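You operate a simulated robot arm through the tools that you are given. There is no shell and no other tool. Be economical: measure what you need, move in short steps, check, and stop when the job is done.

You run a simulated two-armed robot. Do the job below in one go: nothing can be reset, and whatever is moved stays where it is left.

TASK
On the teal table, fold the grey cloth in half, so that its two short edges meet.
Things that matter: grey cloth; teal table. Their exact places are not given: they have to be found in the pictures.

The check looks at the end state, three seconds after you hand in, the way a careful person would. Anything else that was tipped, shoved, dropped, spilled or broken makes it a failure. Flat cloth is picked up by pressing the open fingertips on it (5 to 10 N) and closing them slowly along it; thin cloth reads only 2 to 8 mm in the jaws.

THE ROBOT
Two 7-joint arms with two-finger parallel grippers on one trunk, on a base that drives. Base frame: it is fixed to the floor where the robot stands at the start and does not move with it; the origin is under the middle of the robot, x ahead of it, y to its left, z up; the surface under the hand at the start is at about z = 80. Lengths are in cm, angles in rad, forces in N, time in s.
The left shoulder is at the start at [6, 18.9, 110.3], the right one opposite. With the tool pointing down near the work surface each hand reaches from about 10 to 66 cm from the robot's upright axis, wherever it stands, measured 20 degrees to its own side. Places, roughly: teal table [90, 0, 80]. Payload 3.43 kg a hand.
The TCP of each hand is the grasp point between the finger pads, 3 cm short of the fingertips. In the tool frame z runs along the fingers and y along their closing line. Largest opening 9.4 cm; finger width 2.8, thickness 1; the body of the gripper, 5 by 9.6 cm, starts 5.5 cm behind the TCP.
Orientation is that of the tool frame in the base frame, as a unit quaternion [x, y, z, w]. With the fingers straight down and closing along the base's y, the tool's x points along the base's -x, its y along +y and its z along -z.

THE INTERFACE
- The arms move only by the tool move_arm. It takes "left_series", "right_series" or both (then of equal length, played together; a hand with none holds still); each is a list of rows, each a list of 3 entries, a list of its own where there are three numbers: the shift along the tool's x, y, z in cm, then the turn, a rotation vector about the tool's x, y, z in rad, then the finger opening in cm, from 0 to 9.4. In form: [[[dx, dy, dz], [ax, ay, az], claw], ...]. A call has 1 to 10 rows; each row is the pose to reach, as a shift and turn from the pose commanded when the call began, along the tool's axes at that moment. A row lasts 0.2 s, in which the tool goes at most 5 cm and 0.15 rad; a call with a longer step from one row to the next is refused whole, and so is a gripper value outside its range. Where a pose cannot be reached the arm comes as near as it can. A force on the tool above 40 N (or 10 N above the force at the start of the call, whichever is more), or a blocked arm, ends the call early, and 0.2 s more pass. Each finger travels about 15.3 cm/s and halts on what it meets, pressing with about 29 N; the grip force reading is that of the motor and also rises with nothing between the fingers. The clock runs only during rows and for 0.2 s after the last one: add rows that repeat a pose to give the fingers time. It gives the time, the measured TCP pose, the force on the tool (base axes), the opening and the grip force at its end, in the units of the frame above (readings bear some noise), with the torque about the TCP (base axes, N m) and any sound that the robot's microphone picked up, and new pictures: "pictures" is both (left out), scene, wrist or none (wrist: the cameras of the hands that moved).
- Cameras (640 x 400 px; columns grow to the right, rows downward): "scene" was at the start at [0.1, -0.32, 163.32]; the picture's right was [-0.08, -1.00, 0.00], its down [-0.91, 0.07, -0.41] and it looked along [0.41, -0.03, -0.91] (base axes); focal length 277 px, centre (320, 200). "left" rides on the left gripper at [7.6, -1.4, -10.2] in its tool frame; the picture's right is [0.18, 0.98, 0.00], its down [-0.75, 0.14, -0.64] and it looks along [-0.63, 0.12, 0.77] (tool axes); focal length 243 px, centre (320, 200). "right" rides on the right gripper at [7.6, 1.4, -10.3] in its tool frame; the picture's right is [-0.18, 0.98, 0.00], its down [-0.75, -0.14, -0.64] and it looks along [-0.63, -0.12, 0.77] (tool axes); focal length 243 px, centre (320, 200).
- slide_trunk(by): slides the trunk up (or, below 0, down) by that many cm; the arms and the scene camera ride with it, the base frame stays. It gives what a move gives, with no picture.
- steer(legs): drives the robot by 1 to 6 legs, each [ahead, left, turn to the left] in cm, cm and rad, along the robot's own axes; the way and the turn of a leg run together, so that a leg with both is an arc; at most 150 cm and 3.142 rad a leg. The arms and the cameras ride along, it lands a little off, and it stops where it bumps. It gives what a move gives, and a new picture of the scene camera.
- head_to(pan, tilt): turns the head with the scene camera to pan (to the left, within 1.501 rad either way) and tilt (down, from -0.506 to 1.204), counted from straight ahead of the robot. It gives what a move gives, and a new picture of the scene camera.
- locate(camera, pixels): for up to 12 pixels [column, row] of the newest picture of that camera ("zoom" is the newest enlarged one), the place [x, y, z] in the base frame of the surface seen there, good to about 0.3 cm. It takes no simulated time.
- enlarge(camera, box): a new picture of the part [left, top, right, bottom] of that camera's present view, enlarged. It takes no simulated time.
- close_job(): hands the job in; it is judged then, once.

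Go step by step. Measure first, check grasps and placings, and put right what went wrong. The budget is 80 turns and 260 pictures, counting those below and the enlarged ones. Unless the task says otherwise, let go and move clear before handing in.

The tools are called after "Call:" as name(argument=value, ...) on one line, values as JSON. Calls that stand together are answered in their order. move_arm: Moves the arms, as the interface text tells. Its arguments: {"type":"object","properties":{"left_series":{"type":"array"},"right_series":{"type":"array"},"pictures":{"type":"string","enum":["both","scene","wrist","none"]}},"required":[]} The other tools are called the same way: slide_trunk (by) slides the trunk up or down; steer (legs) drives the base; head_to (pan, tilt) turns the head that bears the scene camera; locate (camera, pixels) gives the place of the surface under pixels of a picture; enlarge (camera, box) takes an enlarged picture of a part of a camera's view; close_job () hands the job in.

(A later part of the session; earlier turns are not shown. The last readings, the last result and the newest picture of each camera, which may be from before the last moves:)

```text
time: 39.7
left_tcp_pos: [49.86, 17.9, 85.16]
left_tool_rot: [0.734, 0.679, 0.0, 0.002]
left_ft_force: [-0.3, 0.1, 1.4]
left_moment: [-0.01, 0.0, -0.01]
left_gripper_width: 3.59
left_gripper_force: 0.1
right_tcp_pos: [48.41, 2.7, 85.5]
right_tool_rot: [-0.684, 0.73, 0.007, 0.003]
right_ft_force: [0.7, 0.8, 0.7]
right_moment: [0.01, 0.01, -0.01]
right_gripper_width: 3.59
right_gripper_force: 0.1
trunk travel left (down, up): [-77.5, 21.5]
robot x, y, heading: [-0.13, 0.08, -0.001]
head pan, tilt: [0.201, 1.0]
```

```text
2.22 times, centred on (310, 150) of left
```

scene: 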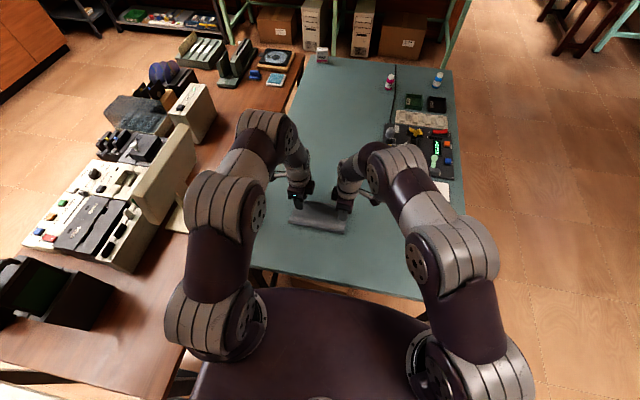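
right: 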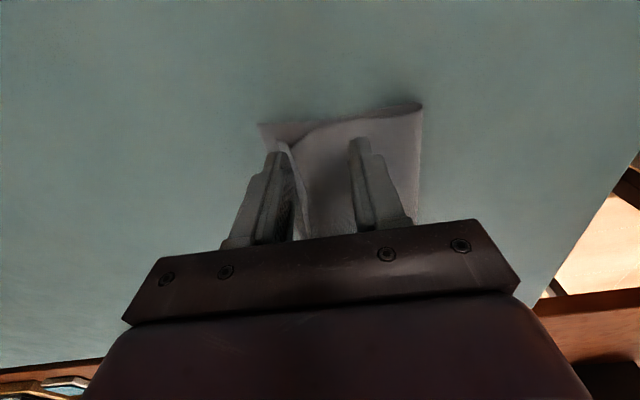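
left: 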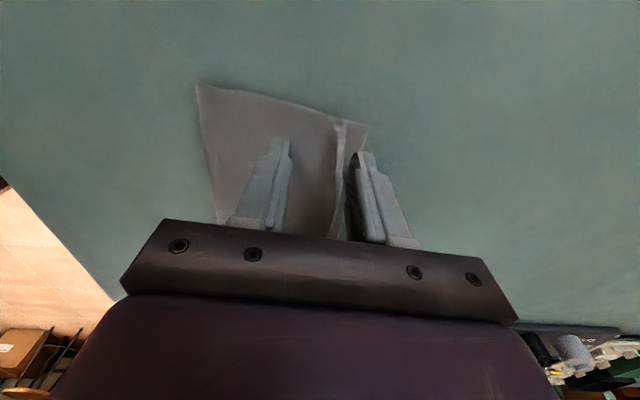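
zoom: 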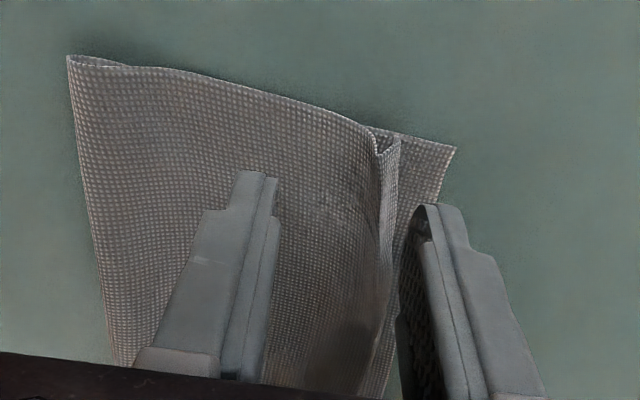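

The edge strip now stands upright, leaning on the outer fingers. Moving the open hands outward at low height lets the inner fingers tip it over outward.

Call:
move_arm(left_series=[[[0, 1, 0], [0, 0, 0], 3.6], [[0, 1.8, 0.3], [0, 0, 0], 3.6], [[0, 2.5, 0.6], [0, 0, 0], 3.6], [[0, 3.2, 0.8], [0, 0, 0], 3.6], [[0, 3.9, 0.8], [0, 0, 0], 3.6], [[0, 4.4, 0.8], [0, 0, 0], 3.6], [[0, 4.4, 0.8], [0, 0, 0], 3.6]], right_series=[[[0, -1, 0], [0, 0, 0], 3.6], [[0, -1.8, 0.4], [0, 0, 0], 3.6], [[0, -2.5, 0.8], [0, 0, 0], 3.6], [[0, -3.2, 1.1], [0, 0, 0], 3.6], [[0, -3.9, 1.1], [0, 0, 0], 3.6], [[0, -4.4, 1.1], [0, 0, 0], 3.6], [[0, -4.4, 1.1], [0, 0, 0], 3.6]], pictures="wrist")

Call:
enlarge(camera="right", box=[200, 60, 460, 240])

Call:
enlarge(camera="left", box=[180, 60, 440, 240])

```text
time: 41.3
left_tcp_pos: [54.36, 17.44, 84.69]
left_tool_rot: [0.734, 0.679, 0.0, 0.003]
left_ft_force: [0.1, -0.2, 0.3]
left_moment: [0.0, 0.0, 0.0]
left_gripper_width: 3.59
left_gripper_force: 0.1
right_tcp_pos: [52.85, 2.5, 84.44]
right_tool_rot: [-0.684, 0.729, 0.007, 0.003]
right_ft_force: [0.1, 0.1, -0.1]
right_moment: [-0.03, 0.02, 0.0]
right_gripper_width: 3.6
right_gripper_force: 0.0
trunk travel left (down, up): [-77.5, 21.5]
robot x, y, heading: [-0.17, 0.12, -0.003]
head pan, tilt: [0.201, 1.0]
```

right: 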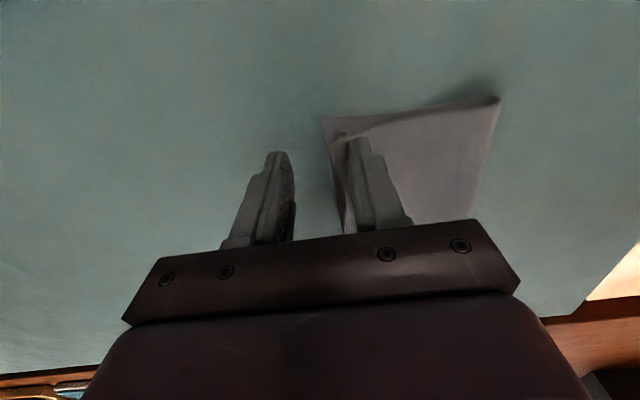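
left: 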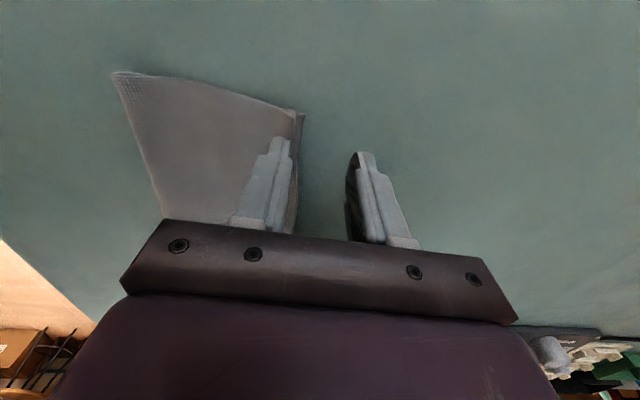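

```text
2.22 times, centred on (330, 150) of right
```

zoom: 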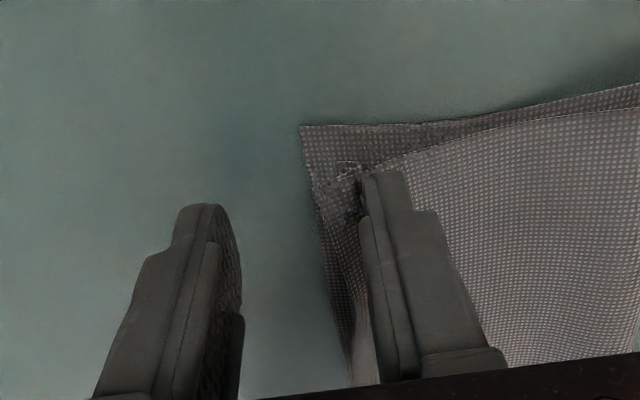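

```text
2.22 times, centred on (310, 150) of left
```

zoom: 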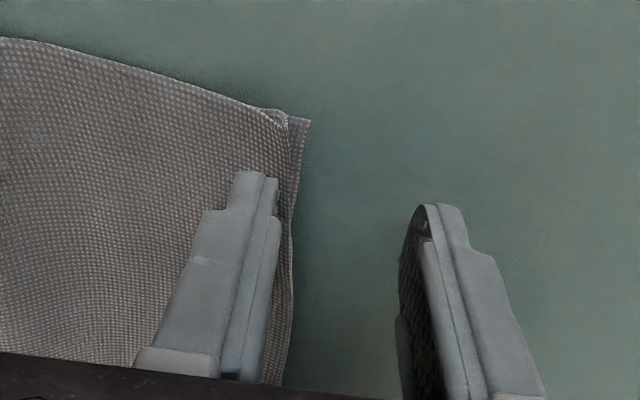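

Now I lift clear and look from above.

Call:
move_arm(left_series=[[[0, 0.2, -2], [0, 0, 0], 3.6], [[0, 0.2, -5], [0, 0, 0], 3.6], [[3, 0, -9], [0, 0, 0], 3.6], [[7, -1, -12], [0, 0, 0], 3.6], [[11, -2, -13], [0, 0, 0], 3.6], [[11, -2, -13], [0, 0, 0], 3.6]], right_series=[[[0, -0.2, -2], [0, 0, 0], 3.6], [[0, -0.2, -5], [0, 0, 0], 3.6], [[3, 0, -9], [0, 0, 0], 3.6], [[7, 1, -12], [0, 0, 0], 3.6], [[11, 2, -13], [0, 0, 0], 3.6], [[11, 2, -13], [0, 0, 0], 3.6]], pictures="wrist")

Call:
head_to(pan=0.2, tilt=1.15)

Call:
enlarge(camera="scene", box=[280, 140, 380, 205])

```text
refused: row 4 steps farther than a row can; nothing moved
```

```text
time: 42.0
left_tcp_pos: [54.28, 17.39, 84.68]
left_tool_rot: [0.734, 0.679, 0.001, 0.002]
left_ft_force: [0.5, 0.9, 0.6]
left_moment: [-0.01, 0.02, -0.05]
left_gripper_width: 3.6
left_gripper_force: 0.0
right_tcp_pos: [52.88, 2.51, 84.47]
right_tool_rot: [-0.683, 0.73, 0.007, 0.003]
right_ft_force: [-0.8, -1.9, 0.5]
right_moment: [0.0, 0.02, -0.01]
right_gripper_width: 3.61
right_gripper_force: 0.1
trunk travel left (down, up): [-77.5, 21.5]
robot x, y, heading: [0.19, -0.14, -0.0]
head pan, tilt: [0.201, 1.15]
```

scene: 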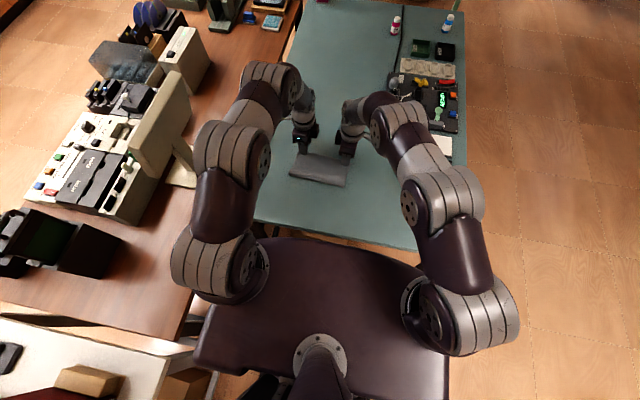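

```text
6.15 times, centred on (330, 172) of scene
```

zoom: 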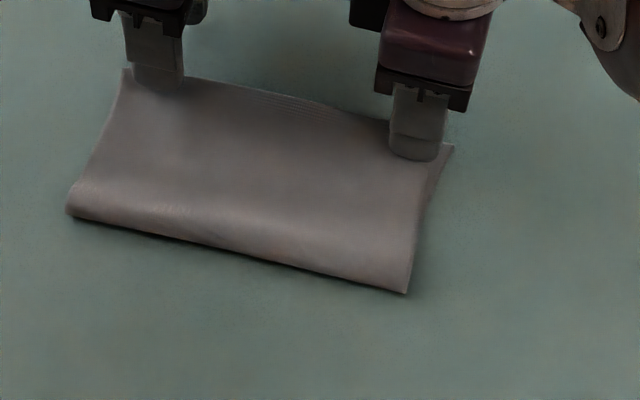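

The lift was refused because a step was too long; the fold looks much flatter already. I repeat the lift with shorter steps.

Call:
move_arm(left_series=[[[0, 0.2, -2], [0, 0, 0], 3.6], [[0, 0.2, -5], [0, 0, 0], 3.6], [[2, 0, -9], [0, 0, 0], 3.6], [[5, -0.5, -12], [0, 0, 0], 3.6], [[8, -1, -13], [0, 0, 0], 3.6], [[12, -2, -13], [0, 0, 0], 3.6], [[12, -2, -13], [0, 0, 0], 3.6]], right_series=[[[0, -0.2, -2], [0, 0, 0], 3.6], [[0, -0.2, -5], [0, 0, 0], 3.6], [[2, 0, -9], [0, 0, 0], 3.6], [[5, 0.5, -12], [0, 0, 0], 3.6], [[8, 1, -13], [0, 0, 0], 3.6], [[12, 2, -13], [0, 0, 0], 3.6], [[12, 2, -13], [0, 0, 0], 3.6]])

Call:
enlarge(camera="scene", box=[280, 140, 370, 200])

```text
time: 43.6
left_tcp_pos: [53.03, 29.51, 97.41]
left_tool_rot: [0.734, 0.679, 0.0, 0.002]
left_ft_force: [0.2, -0.2, -0.7]
left_moment: [-0.01, 0.01, -0.01]
left_gripper_width: 3.6
left_gripper_force: 0.0
right_tcp_pos: [49.83, -9.76, 97.46]
right_tool_rot: [-0.684, 0.73, 0.007, 0.003]
right_ft_force: [0.4, 0.2, 0.3]
right_moment: [0.01, 0.01, 0.03]
right_gripper_width: 3.62
right_gripper_force: 0.1
trunk travel left (down, up): [-77.5, 21.5]
robot x, y, heading: [-0.16, 0.21, -0.002]
head pan, tilt: [0.201, 1.15]
```

scene: 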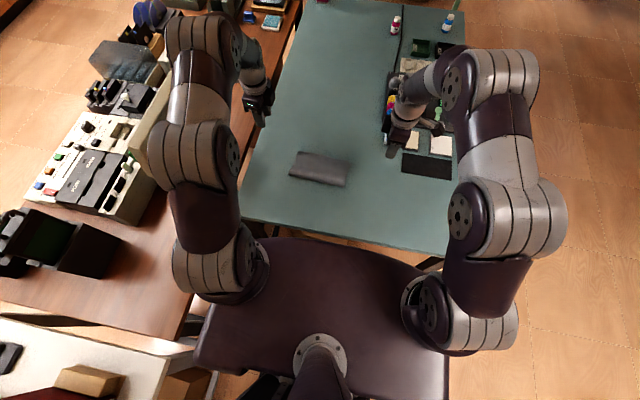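
right: 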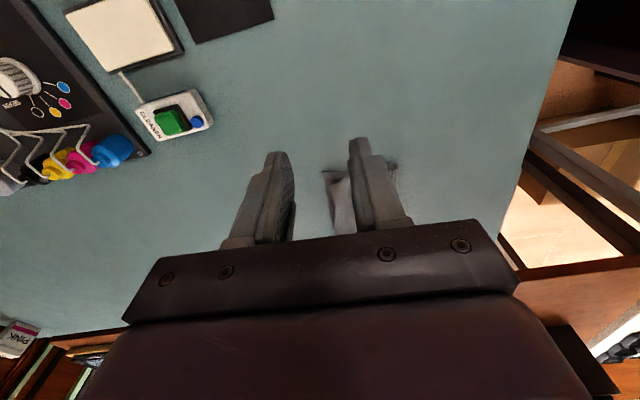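
left: 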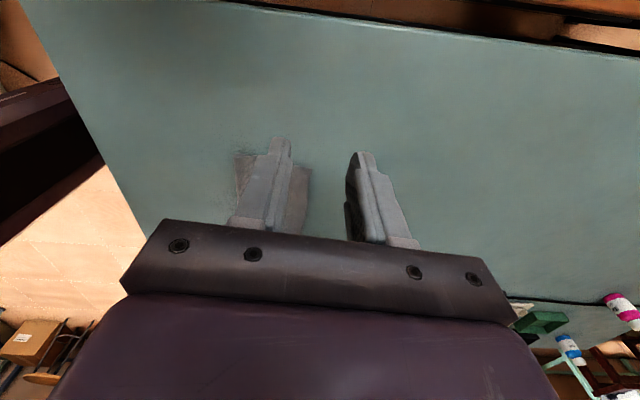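

```text
6.67 times, centred on (325, 170) of scene
```

zoom: 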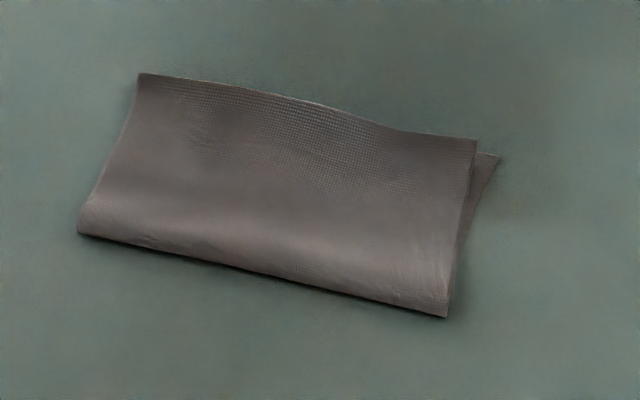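

The ridge is gone and the top edge is straight. I measure the corners: top-right (474,143), lower-right (497,157), left (140,75).

Call:
locate(camera="zoom", pixels=[[472, 143], [494, 157], [142, 77], [134, 90], [240, 90], [330, 106], [400, 131], [82, 230], [444, 313], [300, 180], [465, 170], [150, 100]])

Call:
enlarge(camera="right", box=[290, 130, 430, 240])

Call:
enlarge(camera="left", box=[200, 120, 340, 240])

```text
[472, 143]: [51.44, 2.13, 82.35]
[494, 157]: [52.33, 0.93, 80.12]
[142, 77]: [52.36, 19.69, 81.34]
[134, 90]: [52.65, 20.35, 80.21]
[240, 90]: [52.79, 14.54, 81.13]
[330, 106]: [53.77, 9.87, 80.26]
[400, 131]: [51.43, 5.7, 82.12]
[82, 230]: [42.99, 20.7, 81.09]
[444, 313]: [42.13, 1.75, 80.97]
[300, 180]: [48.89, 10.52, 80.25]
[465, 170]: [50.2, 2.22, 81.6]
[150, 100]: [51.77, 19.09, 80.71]
```

```text
3.64 times, centred on (360, 185) of right
```

zoom: 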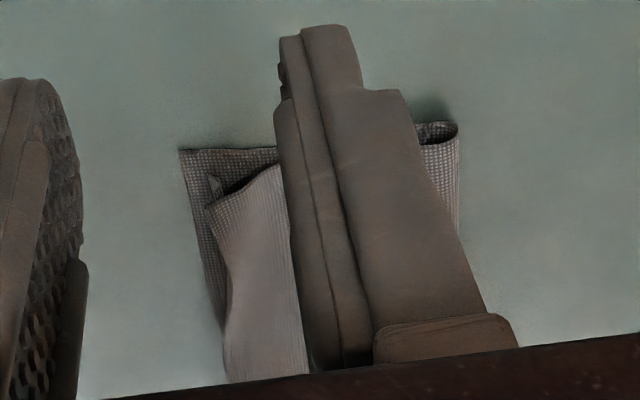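

```text
3.33 times, centred on (270, 180) of left
```

zoom: 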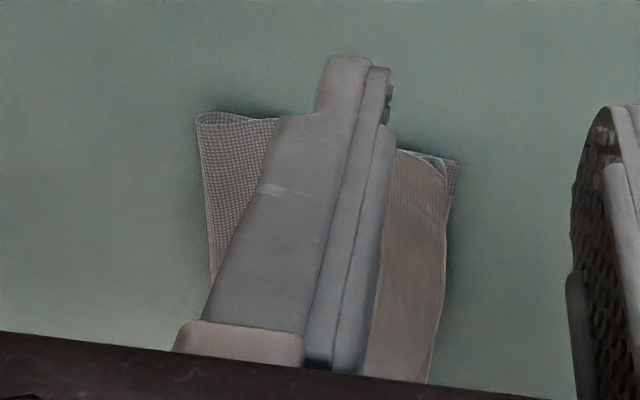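

The right part of the edge seems tucked under (z 82.35 at the top-right corner). I move the left hand further out so its camera sees the far edge from the side.

Call:
move_arm(left_series=[[[0, 3, 1], [0, 0, 0], 3.6], [[-0.5, 6, 2], [0, 0, 0], 3.6], [[-1, 9, 3], [0, 0, 0], 3.6], [[-1.4, 10, 4], [0, 0, 0], 3.6], [[-1.4, 10, 5], [0, 0, 0], 3.6]], pictures="wrist")

Call:
enlarge(camera="left", box=[60, 80, 300, 240])

```text
time: 44.8
left_tcp_pos: [61.26, 27.02, 92.81]
left_tool_rot: [0.734, 0.68, 0.0, 0.003]
left_ft_force: [0.4, -0.5, 0.8]
left_moment: [0.03, 0.01, -0.01]
left_gripper_width: 3.63
left_gripper_force: 0.1
left hand out of reach, approached as far as the arm can: row 3, 4, 5
right_tcp_pos: [49.95, -9.75, 97.42]
right_tool_rot: [-0.684, 0.729, 0.007, 0.003]
right_ft_force: [-0.2, -0.1, -0.1]
right_moment: [0.01, -0.01, 0.04]
right_gripper_width: 3.61
right_gripper_force: 0.0
trunk travel left (down, up): [-77.5, 21.5]
robot x, y, heading: [0.25, -0.3, 0.002]
head pan, tilt: [0.201, 1.15]
```

left: 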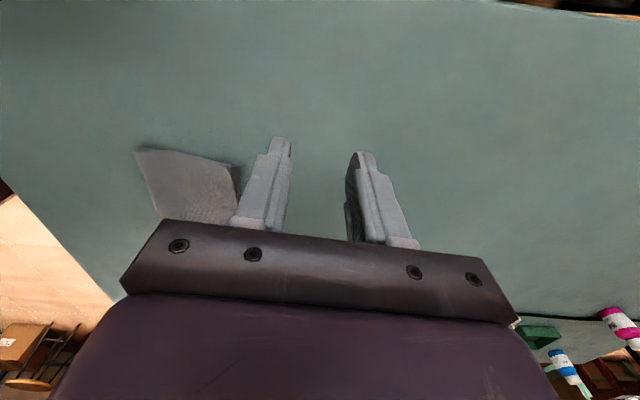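

```text
2.50 times, centred on (180, 160) of left
```

zoom: 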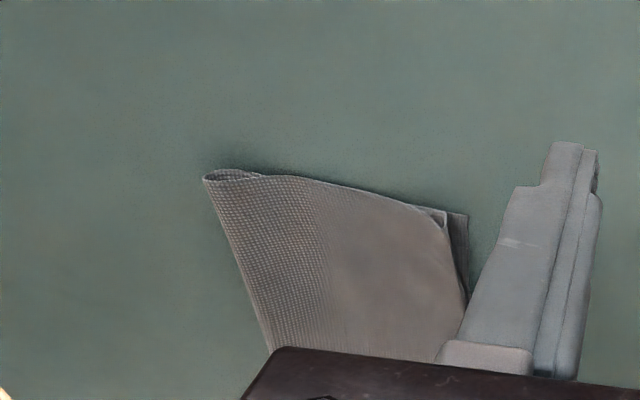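

The far strip of the top layer is bent under. I'll re-pinch the top layer about 4 cm inside the edge and lift so the strip hangs free, then re-lay it outward. I hover both hands there.

Call:
move_arm(left_series=[[[-1, -3, 0], [0, 0, 0], 2.4], [[-2, -6, 0], [0, 0, 0], 2.4], [[-4, -9, 0], [0, 0, 0], 2.4], [[-6.5, -12, 0], [0, 0, 0], 2.4], [[-9, -12.5, 1], [0, 0, 0], 2.4], [[-10.8, -12.5, 3], [0, 0, 0], 2.4], [[-10.8, -12.5, 4.5], [0, 0, 0], 2.4], [[-10.8, -12.5, 4.5], [0, 0, 0], 2.4]], right_series=[[[-1, 0.5, 0], [0, 0, 0], 2.4], [[-3, 1, 0], [0, 0, 0], 2.4], [[-5, 1.5, 0], [0, 0, 0], 2.4], [[-8, 2, 1], [0, 0, 0], 2.4], [[-11, 2.5, 3], [0, 0, 0], 2.4], [[-13, 2.5, 6], [0, 0, 0], 2.4], [[-13, 2.5, 9.4], [0, 0, 0], 2.4], [[-13, 2.5, 9.4], [0, 0, 0], 2.4]], pictures="wrist")

```text
time: 46.6
left_tcp_pos: [47.71, 17.09, 88.2]
left_tool_rot: [0.734, 0.679, 0.001, 0.002]
left_ft_force: [0.9, 0.1, -0.8]
left_moment: [-0.03, -0.02, 0.01]
left_gripper_width: 2.42
left_gripper_force: 0.1
right_tcp_pos: [48.38, 3.61, 88.16]
right_tool_rot: [-0.684, 0.73, 0.006, 0.004]
right_ft_force: [0.1, -0.1, -0.3]
right_moment: [0.02, 0.03, 0.02]
right_gripper_width: 2.39
right_gripper_force: 0.1
trunk travel left (down, up): [-77.5, 21.5]
robot x, y, heading: [-0.06, 0.05, 0.006]
head pan, tilt: [0.201, 1.15]
```

right: 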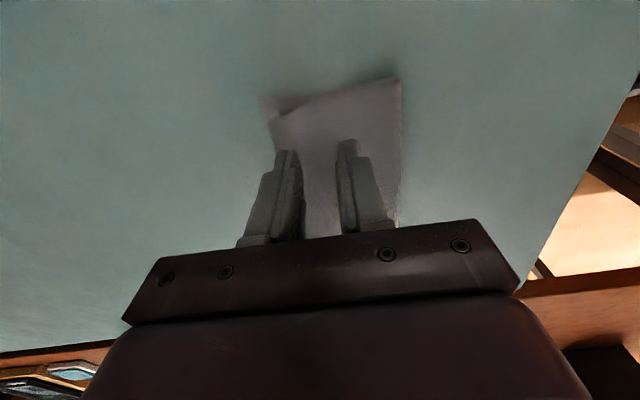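
left: 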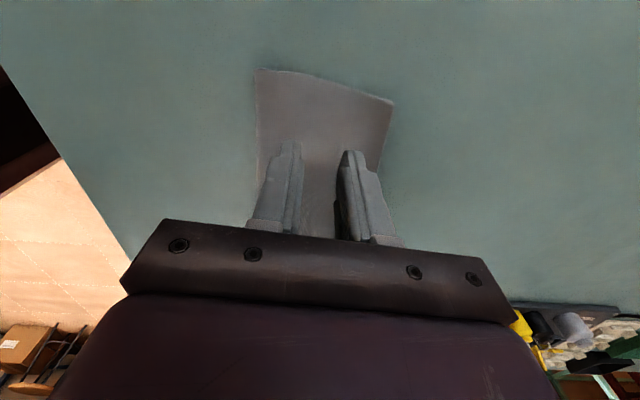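

I descend to light contact, left hand 1.3 cm forward.

Call:
move_arm(left_series=[[[0, 0.7, 1.5], [0, 0, 0], 2.4], [[0, 1.3, 3], [0, 0, 0], 2.4], [[0, 1.3, 4.3], [0, 0, 0], 2.4], [[0, 1.3, 4.75], [0, 0, 0], 2.4], [[0, 1.3, 4.75], [0, 0, 0], 2.4]], right_series=[[[0, 0, 1.5], [0, 0, 0], 2.4], [[0, 0, 3], [0, 0, 0], 2.4], [[0, 0, 4.3], [0, 0, 0], 2.4], [[0, 0, 4.7], [0, 0, 0], 2.4], [[0, 0, 4.7], [0, 0, 0], 2.4]], pictures="none")

```text
time: 47.8
left_tcp_pos: [49.12, 17.14, 83.47]
left_tool_rot: [0.734, 0.679, -0.001, 0.003]
left_ft_force: [0.3, -0.5, 0.4]
left_moment: [-0.01, -0.01, 0.02]
left_gripper_width: 2.41
left_gripper_force: 0.1
right_tcp_pos: [48.39, 3.65, 83.49]
right_tool_rot: [-0.684, 0.729, 0.006, 0.003]
right_ft_force: [-0.5, -0.6, -0.1]
right_moment: [0.01, 0.03, -0.02]
right_gripper_width: 2.39
right_gripper_force: 0.1
trunk travel left (down, up): [-77.5, 21.5]
robot x, y, heading: [0.06, -0.07, 0.001]
head pan, tilt: [0.201, 1.15]
```

No force yet, so I go 0.12 cm lower and close slowly.

Call:
move_arm(left_series=[[[0, 0, 0.12], [0, 0, 0], 2.4], [[0, 0, 0.12], [0, 0, 0], 2.1], [[0, 0, 0.12], [0, 0, 0], 1.8], [[0, 0, 0.12], [0, 0, 0], 1.5], [[0, 0, 0.12], [0, 0, 0], 1.2], [[0, 0, 0.12], [0, 0, 0], 0.9], [[0, 0, 0.12], [0, 0, 0], 0.6], [[0, 0, 0.12], [0, 0, 0], 0.3], [[0, 0, 0.1], [0, 0, 0], 0], [[0, 0, 0.1], [0, 0, 0], 0]], right_series=[[[0, 0, 0.12], [0, 0, 0], 2.4], [[0, 0, 0.12], [0, 0, 0], 2.1], [[0, 0, 0.12], [0, 0, 0], 1.8], [[0, 0, 0.12], [0, 0, 0], 1.5], [[0, 0, 0.12], [0, 0, 0], 1.2], [[0, 0, 0.12], [0, 0, 0], 0.9], [[0, 0, 0.12], [0, 0, 0], 0.6], [[0, 0, 0.12], [0, 0, 0], 0.3], [[0, 0, 0.1], [0, 0, 0], 0], [[0, 0, 0.1], [0, 0, 0], 0]], pictures="wrist")

Call:
enlarge(camera="right", box=[200, 60, 460, 240])

Call:
enlarge(camera="left", box=[180, 60, 440, 240])

```text
time: 50.0
left_tcp_pos: [49.32, 17.13, 83.45]
left_tool_rot: [0.733, 0.68, 0.0, 0.002]
left_ft_force: [-0.7, 0.0, 0.1]
left_moment: [0.0, 0.02, 0.0]
left_gripper_width: 0.0
left_gripper_force: 29.2
right_tcp_pos: [48.53, 3.79, 83.22]
right_tool_rot: [-0.683, 0.73, 0.007, 0.004]
right_ft_force: [-0.6, -0.2, 0.3]
right_moment: [0.02, -0.01, -0.02]
right_gripper_width: 0.01
right_gripper_force: 28.9
trunk travel left (down, up): [-77.5, 21.5]
robot x, y, heading: [0.17, 0.08, 0.002]
head pan, tilt: [0.201, 1.15]
```

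right: 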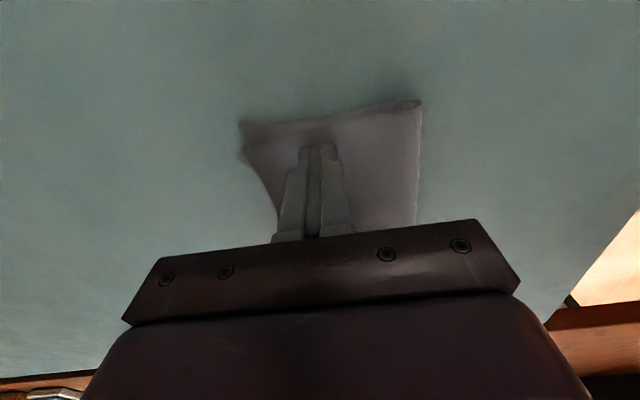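
left: 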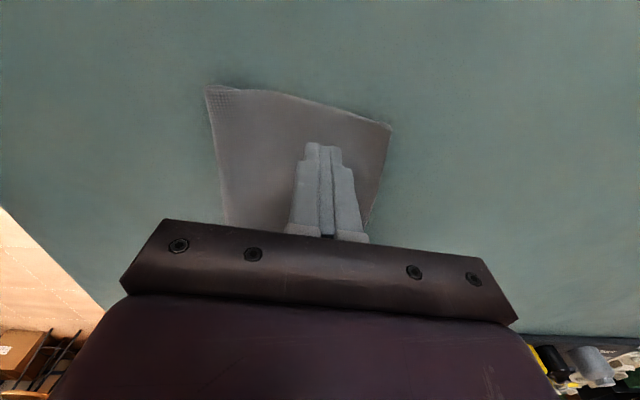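

```text
2.22 times, centred on (330, 150) of right
```

zoom: 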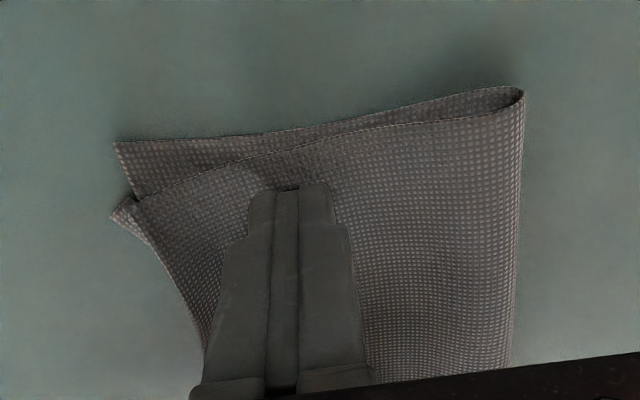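

```text
2.22 times, centred on (310, 150) of left
```

zoom: 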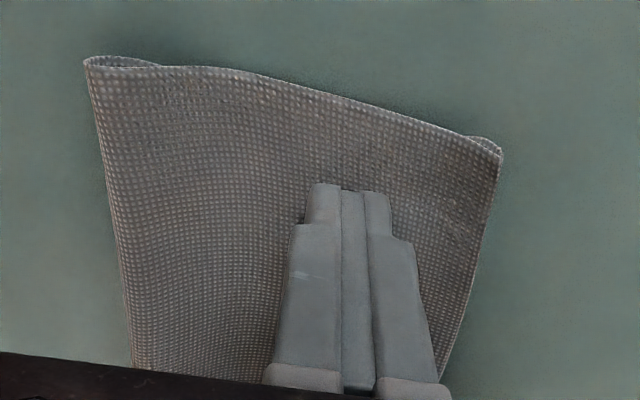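

No cloth was caught (jaws at 0), but the closing motion flattened the flap and untucked the right side: its top corner shows at zoom (112,215). I lift clear and look again.

Call:
locate(camera="right", pixels=[[242, 155], [240, 128], [247, 150], [419, 105]])

Call:
locate(camera="left", pixels=[[388, 130], [385, 122], [388, 140], [208, 90]])

Call:
move_arm(left_series=[[[0, 0, -2], [0, 0, 0], 0], [[0, 0, -5], [0, 0, 0], 0], [[2, 0, -9], [0, 0, 0], 0], [[5, -0.5, -12], [0, 0, 0], 0], [[8, -1, -13], [0, 0, 0], 0], [[12, -2, -13], [0, 0, 0], 0], [[12, -2, -13], [0, 0, 0], 0]], right_series=[[[0, 0, -2], [0, 0, 0], 0], [[0, 0, -5], [0, 0, 0], 0], [[2, 0, -9], [0, 0, 0], 0], [[5, 0.5, -12], [0, 0, 0], 0], [[8, 1, -13], [0, 0, 0], 0], [[12, 2, -13], [0, 0, 0], 0], [[12, 2, -13], [0, 0, 0], 0]], pictures="none")

Call:
enlarge(camera="scene", box=[280, 140, 370, 200])

```text
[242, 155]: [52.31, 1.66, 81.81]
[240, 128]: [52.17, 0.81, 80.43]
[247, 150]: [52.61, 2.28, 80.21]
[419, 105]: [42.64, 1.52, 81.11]
```

```text
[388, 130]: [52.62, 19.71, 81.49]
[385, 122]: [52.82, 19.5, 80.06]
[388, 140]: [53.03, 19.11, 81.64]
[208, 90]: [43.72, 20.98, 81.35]
```

```text
time: 51.6
left_tcp_pos: [48.21, 29.38, 96.28]
left_tool_rot: [0.733, 0.68, 0.0, 0.002]
left_ft_force: [-0.7, 0.7, 0.0]
left_moment: [0.02, 0.01, -0.01]
left_gripper_width: 0.0
left_gripper_force: 29.3
right_tcp_pos: [45.84, -8.06, 96.18]
right_tool_rot: [-0.684, 0.729, 0.006, 0.002]
right_ft_force: [0.6, -0.5, 0.1]
right_moment: [-0.02, -0.03, -0.03]
right_gripper_width: 0.0
right_gripper_force: 29.4
trunk travel left (down, up): [-77.5, 21.5]
robot x, y, heading: [0.04, -0.02, 0.004]
head pan, tilt: [0.201, 1.15]
```

```text
6.67 times, centred on (325, 170) of scene
```

zoom: 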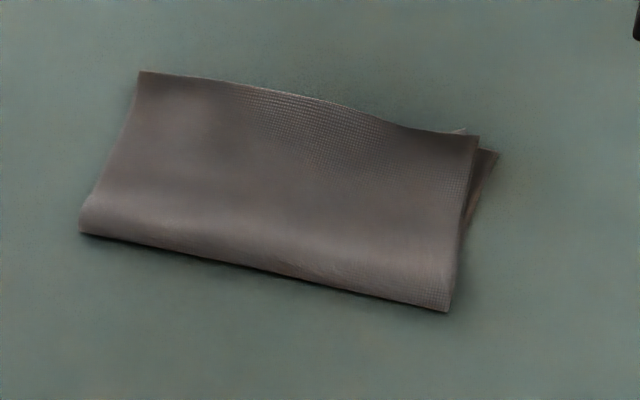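

The far strip still bends down over a crest at x≈52.3-52.8 (z 81.7), while the bend at the near side sits about 2 cm too far forward. Dragging the top layer back toward the robot should unroll the strip and correct the bend together. I move closed fingertips onto it.

Call:
move_arm(left_series=[[[-3, 0.5, 0], [0, 0, 0], 0], [[-6, 1, 0], [0, 0, 0], 0], [[-9, 2, 0], [0, 0, 0], 0], [[-12, 2.8, 2], [0, 0, 0], 0], [[-12.7, 2.8, 6], [0, 0, 0], 0], [[-12.7, 2.8, 10], [0, 0, 0], 0], [[-12.7, 2.8, 12.3], [0, 0, 0], 0], [[-12.7, 2.8, 12.7], [0, 0, 0], 0], [[-12.7, 2.8, 12.8], [0, 0, 0], 0]], right_series=[[[-3, -0.5, 0], [0, 0, 0], 0], [[-6, -1, 0], [0, 0, 0], 0], [[-9, -2, 0], [0, 0, 0], 0], [[-12, -2.7, 2], [0, 0, 0], 0], [[-12.2, -2.7, 6], [0, 0, 0], 0], [[-12.2, -2.7, 10], [0, 0, 0], 0], [[-12.2, -2.7, 12.3], [0, 0, 0], 0], [[-12.2, -2.7, 12.7], [0, 0, 0], 0], [[-12.2, -2.7, 12.8], [0, 0, 0], 0]], pictures="none")

```text
time: 53.6
left_tcp_pos: [50.11, 16.37, 83.74]
left_tool_rot: [0.734, 0.679, 0.0, 0.003]
left_ft_force: [0.6, 0.4, 0.1]
left_moment: [-0.03, -0.01, 0.01]
left_gripper_width: 0.0
left_gripper_force: 29.0
right_tcp_pos: [49.15, 3.99, 83.8]
right_tool_rot: [-0.684, 0.729, 0.007, 0.003]
right_ft_force: [0.3, 0.1, 0.3]
right_moment: [0.0, -0.01, 0.02]
right_gripper_width: 0.0
right_gripper_force: 29.1
trunk travel left (down, up): [-77.5, 21.5]
robot x, y, heading: [0.01, -0.09, 0.001]
head pan, tilt: [0.201, 1.15]
```

I press lightly and drag 2 cm back.

Call:
move_arm(left_series=[[[0, 0, 0.35], [0, 0, 0], 0], [[0, 0, 0.5], [0, 0, 0], 0], [[0, -0.4, 0.5], [0, 0, 0], 0], [[0, -0.8, 0.5], [0, 0, 0], 0], [[0, -1.2, 0.5], [0, 0, 0], 0], [[0, -1.6, 0.5], [0, 0, 0], 0], [[0, -2.0, 0.5], [0, 0, 0], 0], [[0, -2.0, 0.5], [0, 0, 0], 0]], right_series=[[[0, 0, 0.35], [0, 0, 0], 0], [[0, 0, 0.55], [0, 0, 0], 0], [[0, 0.4, 0.55], [0, 0, 0], 0], [[0, 0.8, 0.55], [0, 0, 0], 0], [[0, 1.2, 0.55], [0, 0, 0], 0], [[0, 1.6, 0.55], [0, 0, 0], 0], [[0, 2.0, 0.55], [0, 0, 0], 0], [[0, 2.0, 0.55], [0, 0, 0], 0]], pictures="wrist")

Call:
enlarge(camera="right", box=[200, 60, 460, 240])

Call:
enlarge(camera="left", box=[180, 60, 440, 240])

```text
time: 55.4
left_tcp_pos: [47.9, 16.45, 83.2]
left_tool_rot: [0.734, 0.68, 0.001, 0.003]
left_ft_force: [0.4, -0.5, 0.7]
left_moment: [-0.01, 0.02, -0.04]
left_gripper_width: 0.0
left_gripper_force: 29.1
right_tcp_pos: [47.04, 4.03, 83.15]
right_tool_rot: [-0.684, 0.729, 0.005, 0.005]
right_ft_force: [4.7, -0.3, 22.8]
right_moment: [-0.29, -0.15, 0.04]
right_gripper_width: 0.0
right_gripper_force: 28.8
trunk travel left (down, up): [-77.5, 21.5]
robot x, y, heading: [0.14, 0.22, -0.0]
head pan, tilt: [0.201, 1.15]
```

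right: 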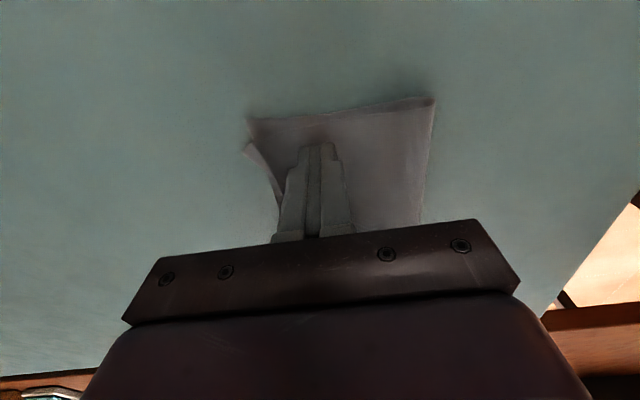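
left: 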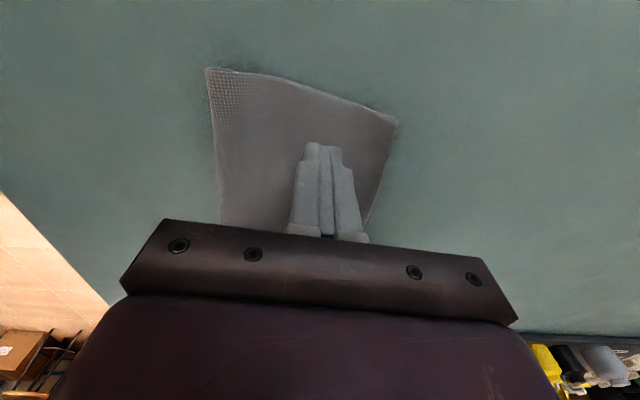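

```text
2.22 times, centred on (330, 150) of right
```

zoom: 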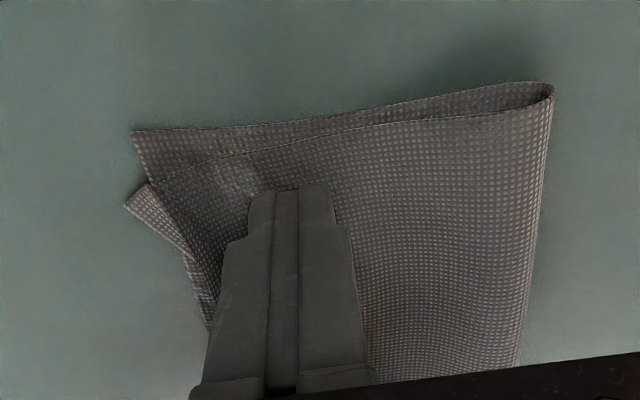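

```text
2.22 times, centred on (310, 150) of left
```

zoom: 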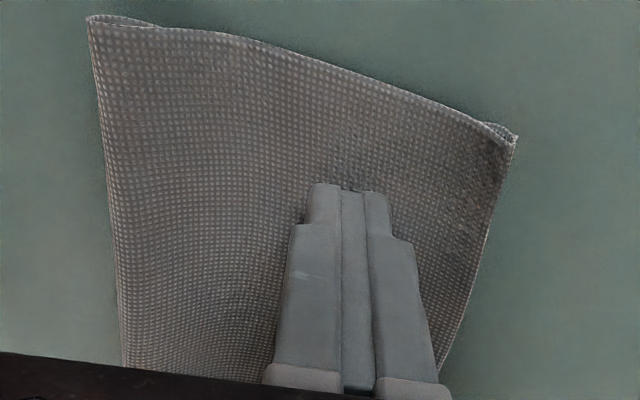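

The right strip is now unrolling outward (zoom (125,205)); on the left, contact was too light. I lift both slightly and repeat the drag on the left with more pressure.

Call:
locate(camera="right", pixels=[[244, 151], [251, 145], [258, 148], [249, 121], [432, 100], [262, 170]])

Call:
locate(camera="left", pixels=[[395, 122], [391, 118], [386, 125], [390, 150], [208, 70]])

Call:
move_arm(left_series=[[[0, 0, -1.5], [0, 0, 0], 0], [[0, 1.4, -1.5], [0, 0, 0], 0], [[0, 2.8, -1.5], [0, 0, 0], 0], [[0, 2.8, -0.5], [0, 0, 0], 0], [[0, 2.8, 0.12], [0, 0, 0], 0], [[0, 2.8, 0.12], [0, 0, 0], 0]], right_series=[[[0, 0, -1.5], [0, 0, 0], 0], [[0, 0, -3], [0, 0, 0], 0], [[0, 0, -4], [0, 0, 0], 0], [[0, 0, -4], [0, 0, 0], 0], [[0, 0, -4], [0, 0, 0], 0], [[0, 0, -4], [0, 0, 0], 0]], pictures="none")

```text
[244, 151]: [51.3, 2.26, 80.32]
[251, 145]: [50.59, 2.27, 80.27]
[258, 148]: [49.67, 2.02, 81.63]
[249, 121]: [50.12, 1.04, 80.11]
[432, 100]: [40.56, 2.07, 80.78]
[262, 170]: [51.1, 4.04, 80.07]
```

```text
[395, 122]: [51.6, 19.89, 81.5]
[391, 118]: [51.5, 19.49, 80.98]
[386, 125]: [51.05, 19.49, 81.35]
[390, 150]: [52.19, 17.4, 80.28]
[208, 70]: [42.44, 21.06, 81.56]
```

```text
time: 56.8
left_tcp_pos: [50.93, 16.26, 83.22]
left_tool_rot: [0.734, 0.679, 0.002, 0.004]
left_ft_force: [1.9, -0.3, 13.7]
left_moment: [-0.02, 0.01, 0.04]
left_gripper_width: 0.01
left_gripper_force: 28.8
right_tcp_pos: [47.23, 4.01, 87.01]
right_tool_rot: [-0.684, 0.729, 0.006, 0.004]
right_ft_force: [-0.2, 0.2, -0.1]
right_moment: [0.0, 0.0, 0.02]
right_gripper_width: 0.0
right_gripper_force: 29.0
trunk travel left (down, up): [-77.5, 21.5]
robot x, y, heading: [0.1, 0.26, -0.002]
head pan, tilt: [0.201, 1.15]
```

The left now presses 13.7 N; I drag it back 2 cm as on the right.

Call:
move_arm(left_series=[[[0, -0.4, -0.02], [0, 0, 0], 0], [[0, -0.8, -0.02], [0, 0, 0], 0], [[0, -1.2, -0.02], [0, 0, 0], 0], [[0, -1.6, -0.02], [0, 0, 0], 0], [[0, -2.0, -0.02], [0, 0, 0], 0], [[0, -2.4, -0.02], [0, 0, 0], 0], [[0, -2.4, -2], [0, 0, 0], 0], [[0, -2.4, -5], [0, 0, 0], 0]], pictures="wrist")

Call:
enlarge(camera="left", box=[180, 60, 440, 240])

Call:
enlarge(camera="right", box=[200, 60, 460, 240])

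Call:
enlarge(camera="scene", box=[280, 140, 370, 200])

```text
time: 58.6
left_tcp_pos: [48.6, 16.36, 88.3]
left_tool_rot: [0.733, 0.68, 0.0, 0.003]
left_ft_force: [-0.3, -0.6, 1.2]
left_moment: [-0.03, -0.01, 0.03]
left_gripper_width: 0.03
left_gripper_force: 29.1
right_tcp_pos: [47.12, 4.12, 87.0]
right_tool_rot: [-0.684, 0.73, 0.006, 0.004]
right_ft_force: [-0.5, 0.4, 0.6]
right_moment: [-0.03, -0.04, 0.01]
right_gripper_width: 0.01
right_gripper_force: 28.7
trunk travel left (down, up): [-77.5, 21.5]
robot x, y, heading: [0.12, -0.26, -0.001]
head pan, tilt: [0.201, 1.15]
```

left: 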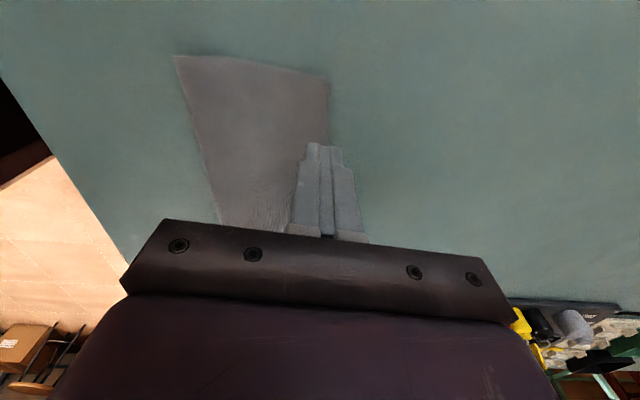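

```text
2.22 times, centred on (310, 150) of left
```

zoom: 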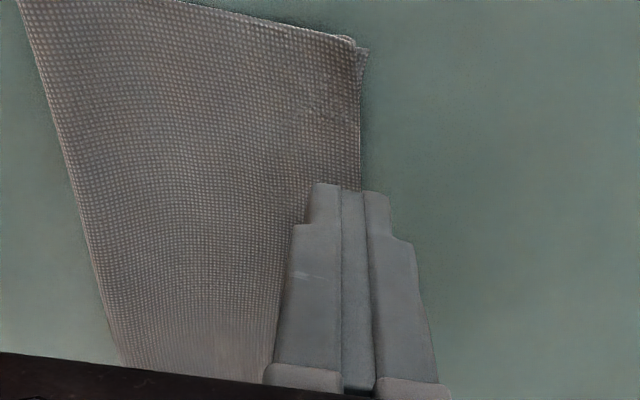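

```text
2.22 times, centred on (330, 150) of right
```

zoom: 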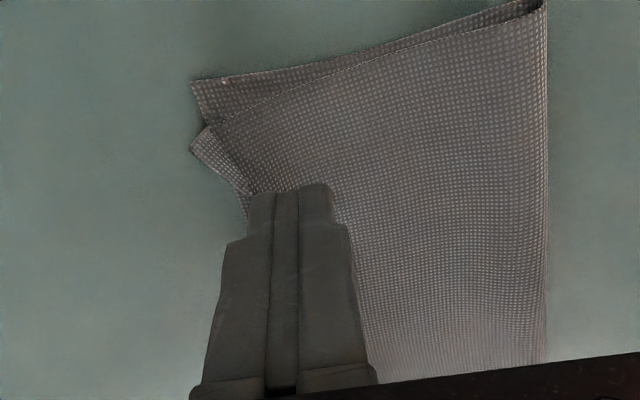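

```text
6.67 times, centred on (325, 170) of scene
```

zoom: 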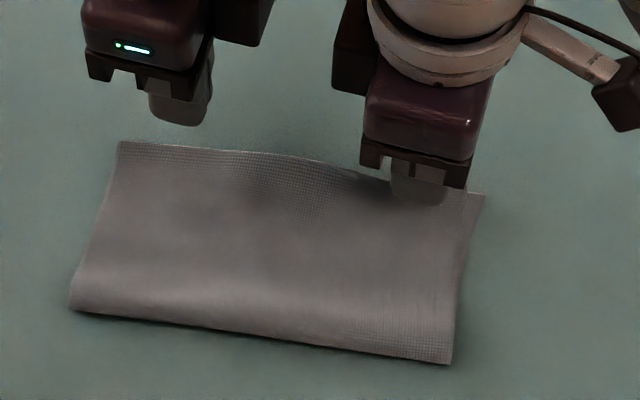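

Both layers slid together toward the robot, so dragging doesn't unroll the strip. I'll re-grip with the fingers closing along y instead, so the pinch ridge runs along x and keeps the edge strip straight. First I lift and yaw both hands back.

Call:
move_arm(left_series=[[[0.5, 0, -1], [0, 0, -0.15], 2], [[1, 0, -2], [0, 0, -0.3], 2], [[2, 0, -3], [0, 0, -0.45], 2], [[3, 0, -4], [0, 0, -0.6], 2], [[4, 0, -5], [0, 0, -0.75], 2], [[5, 0, -6], [0, 0, -0.9], 2], [[6, 0, -7], [0, 0, -1.05], 2], [[7, 0, -7], [0, 0, -1.2], 2], [[8, 0, -7], [0, 0, -1.35], 2], [[8, 0, -7], [0, 0, -1.5], 2]], right_series=[[[0.5, 0, -1], [0, 0, 0.15], 2], [[1, 0, -2], [0, 0, 0.3], 2], [[2, 0, -4], [0, 0, 0.45], 2], [[3, 0, -5], [0, 0, 0.6], 2], [[4, 0, -6], [0, 0, 0.75], 2], [[5, 0, -7], [0, 0, 0.9], 2], [[6, 0, -8], [0, 0, 1.05], 2], [[7, 0, -8], [0, 0, 1.2], 2], [[8, 0, -8], [0, 0, 1.35], 2], [[8, 0, -8], [0, 0, 1.5], 2]])

Call:
enlarge(camera="scene", box=[280, 150, 370, 210])

```text
time: 60.8
left_tcp_pos: [48.97, 24.52, 95.18]
left_tool_rot: [0.072, 0.997, -0.002, 0.003]
left_ft_force: [-0.1, -0.3, -0.6]
left_moment: [0.0, 0.03, 0.02]
left_gripper_width: 2.03
left_gripper_force: 0.0
right_tcp_pos: [46.69, -4.12, 94.88]
right_tool_rot: [-0.001, 1.0, 0.007, -0.002]
right_ft_force: [0.3, 0.1, -0.9]
right_moment: [0.02, 0.0, 0.01]
right_gripper_width: 2.0
right_gripper_force: 0.0
trunk travel left (down, up): [-77.5, 21.5]
robot x, y, heading: [0.01, 0.1, -0.003]
head pan, tilt: [0.201, 1.15]
```

scene: 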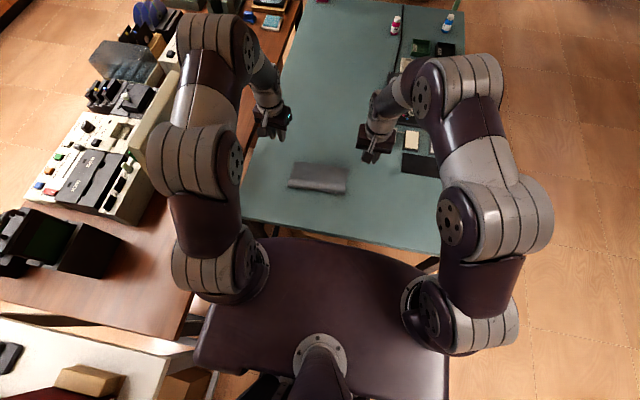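
right: 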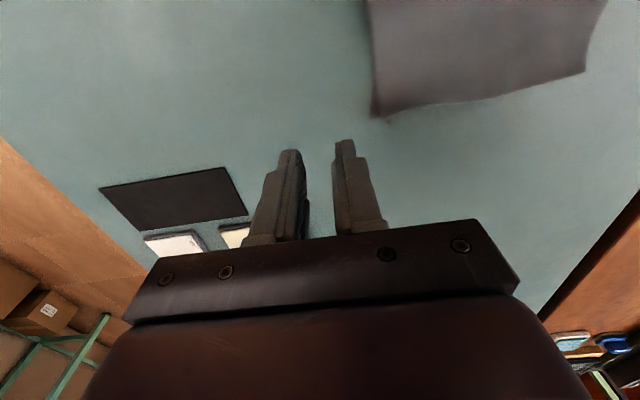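
left: 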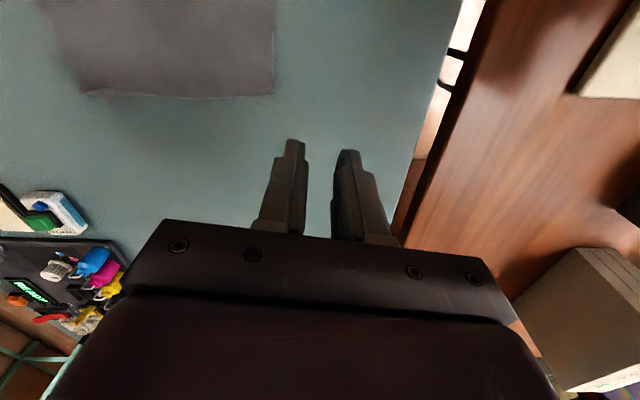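

```text
6.67 times, centred on (325, 180) of scene
```

zoom: 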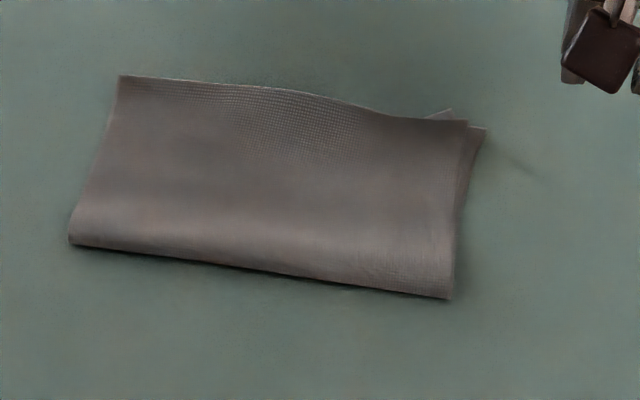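

I measure the current far edge, from the scene zoom and the wrist views.

Call:
locate(camera="zoom", pixels=[[122, 78], [115, 85], [200, 84], [290, 94], [380, 118], [445, 113], [464, 124], [483, 130], [72, 240], [448, 294], [250, 170], [400, 170]])

Call:
locate(camera="right", pixels=[[376, 112], [386, 118], [440, 102], [500, 93], [583, 70]])

Call:
locate(camera="left", pixels=[[272, 93], [200, 95], [140, 92], [83, 93], [98, 95]])

Call:
enlarge(camera="right", box=[350, 0, 620, 160])

```text
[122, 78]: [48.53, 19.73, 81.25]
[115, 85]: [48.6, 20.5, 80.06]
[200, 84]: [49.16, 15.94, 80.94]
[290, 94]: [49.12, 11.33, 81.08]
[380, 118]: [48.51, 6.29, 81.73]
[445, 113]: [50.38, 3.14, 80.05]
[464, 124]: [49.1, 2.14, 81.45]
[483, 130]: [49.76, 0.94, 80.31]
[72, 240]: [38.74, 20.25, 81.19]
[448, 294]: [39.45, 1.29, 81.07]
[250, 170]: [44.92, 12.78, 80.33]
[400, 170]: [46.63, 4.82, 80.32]
```

```text
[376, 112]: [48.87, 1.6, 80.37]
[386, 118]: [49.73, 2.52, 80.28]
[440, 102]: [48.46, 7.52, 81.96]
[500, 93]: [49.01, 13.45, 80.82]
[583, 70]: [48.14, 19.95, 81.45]
```

```text
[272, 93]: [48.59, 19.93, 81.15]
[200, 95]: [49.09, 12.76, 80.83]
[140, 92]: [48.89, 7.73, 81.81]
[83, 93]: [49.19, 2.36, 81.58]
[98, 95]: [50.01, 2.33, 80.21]
```

```text
2.37 times, centred on (485, 80) of right
```

zoom: 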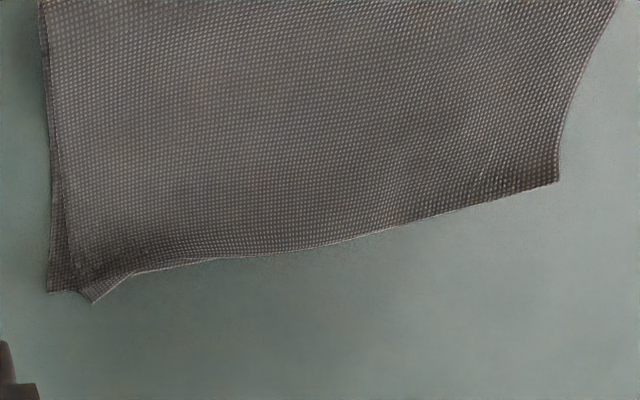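

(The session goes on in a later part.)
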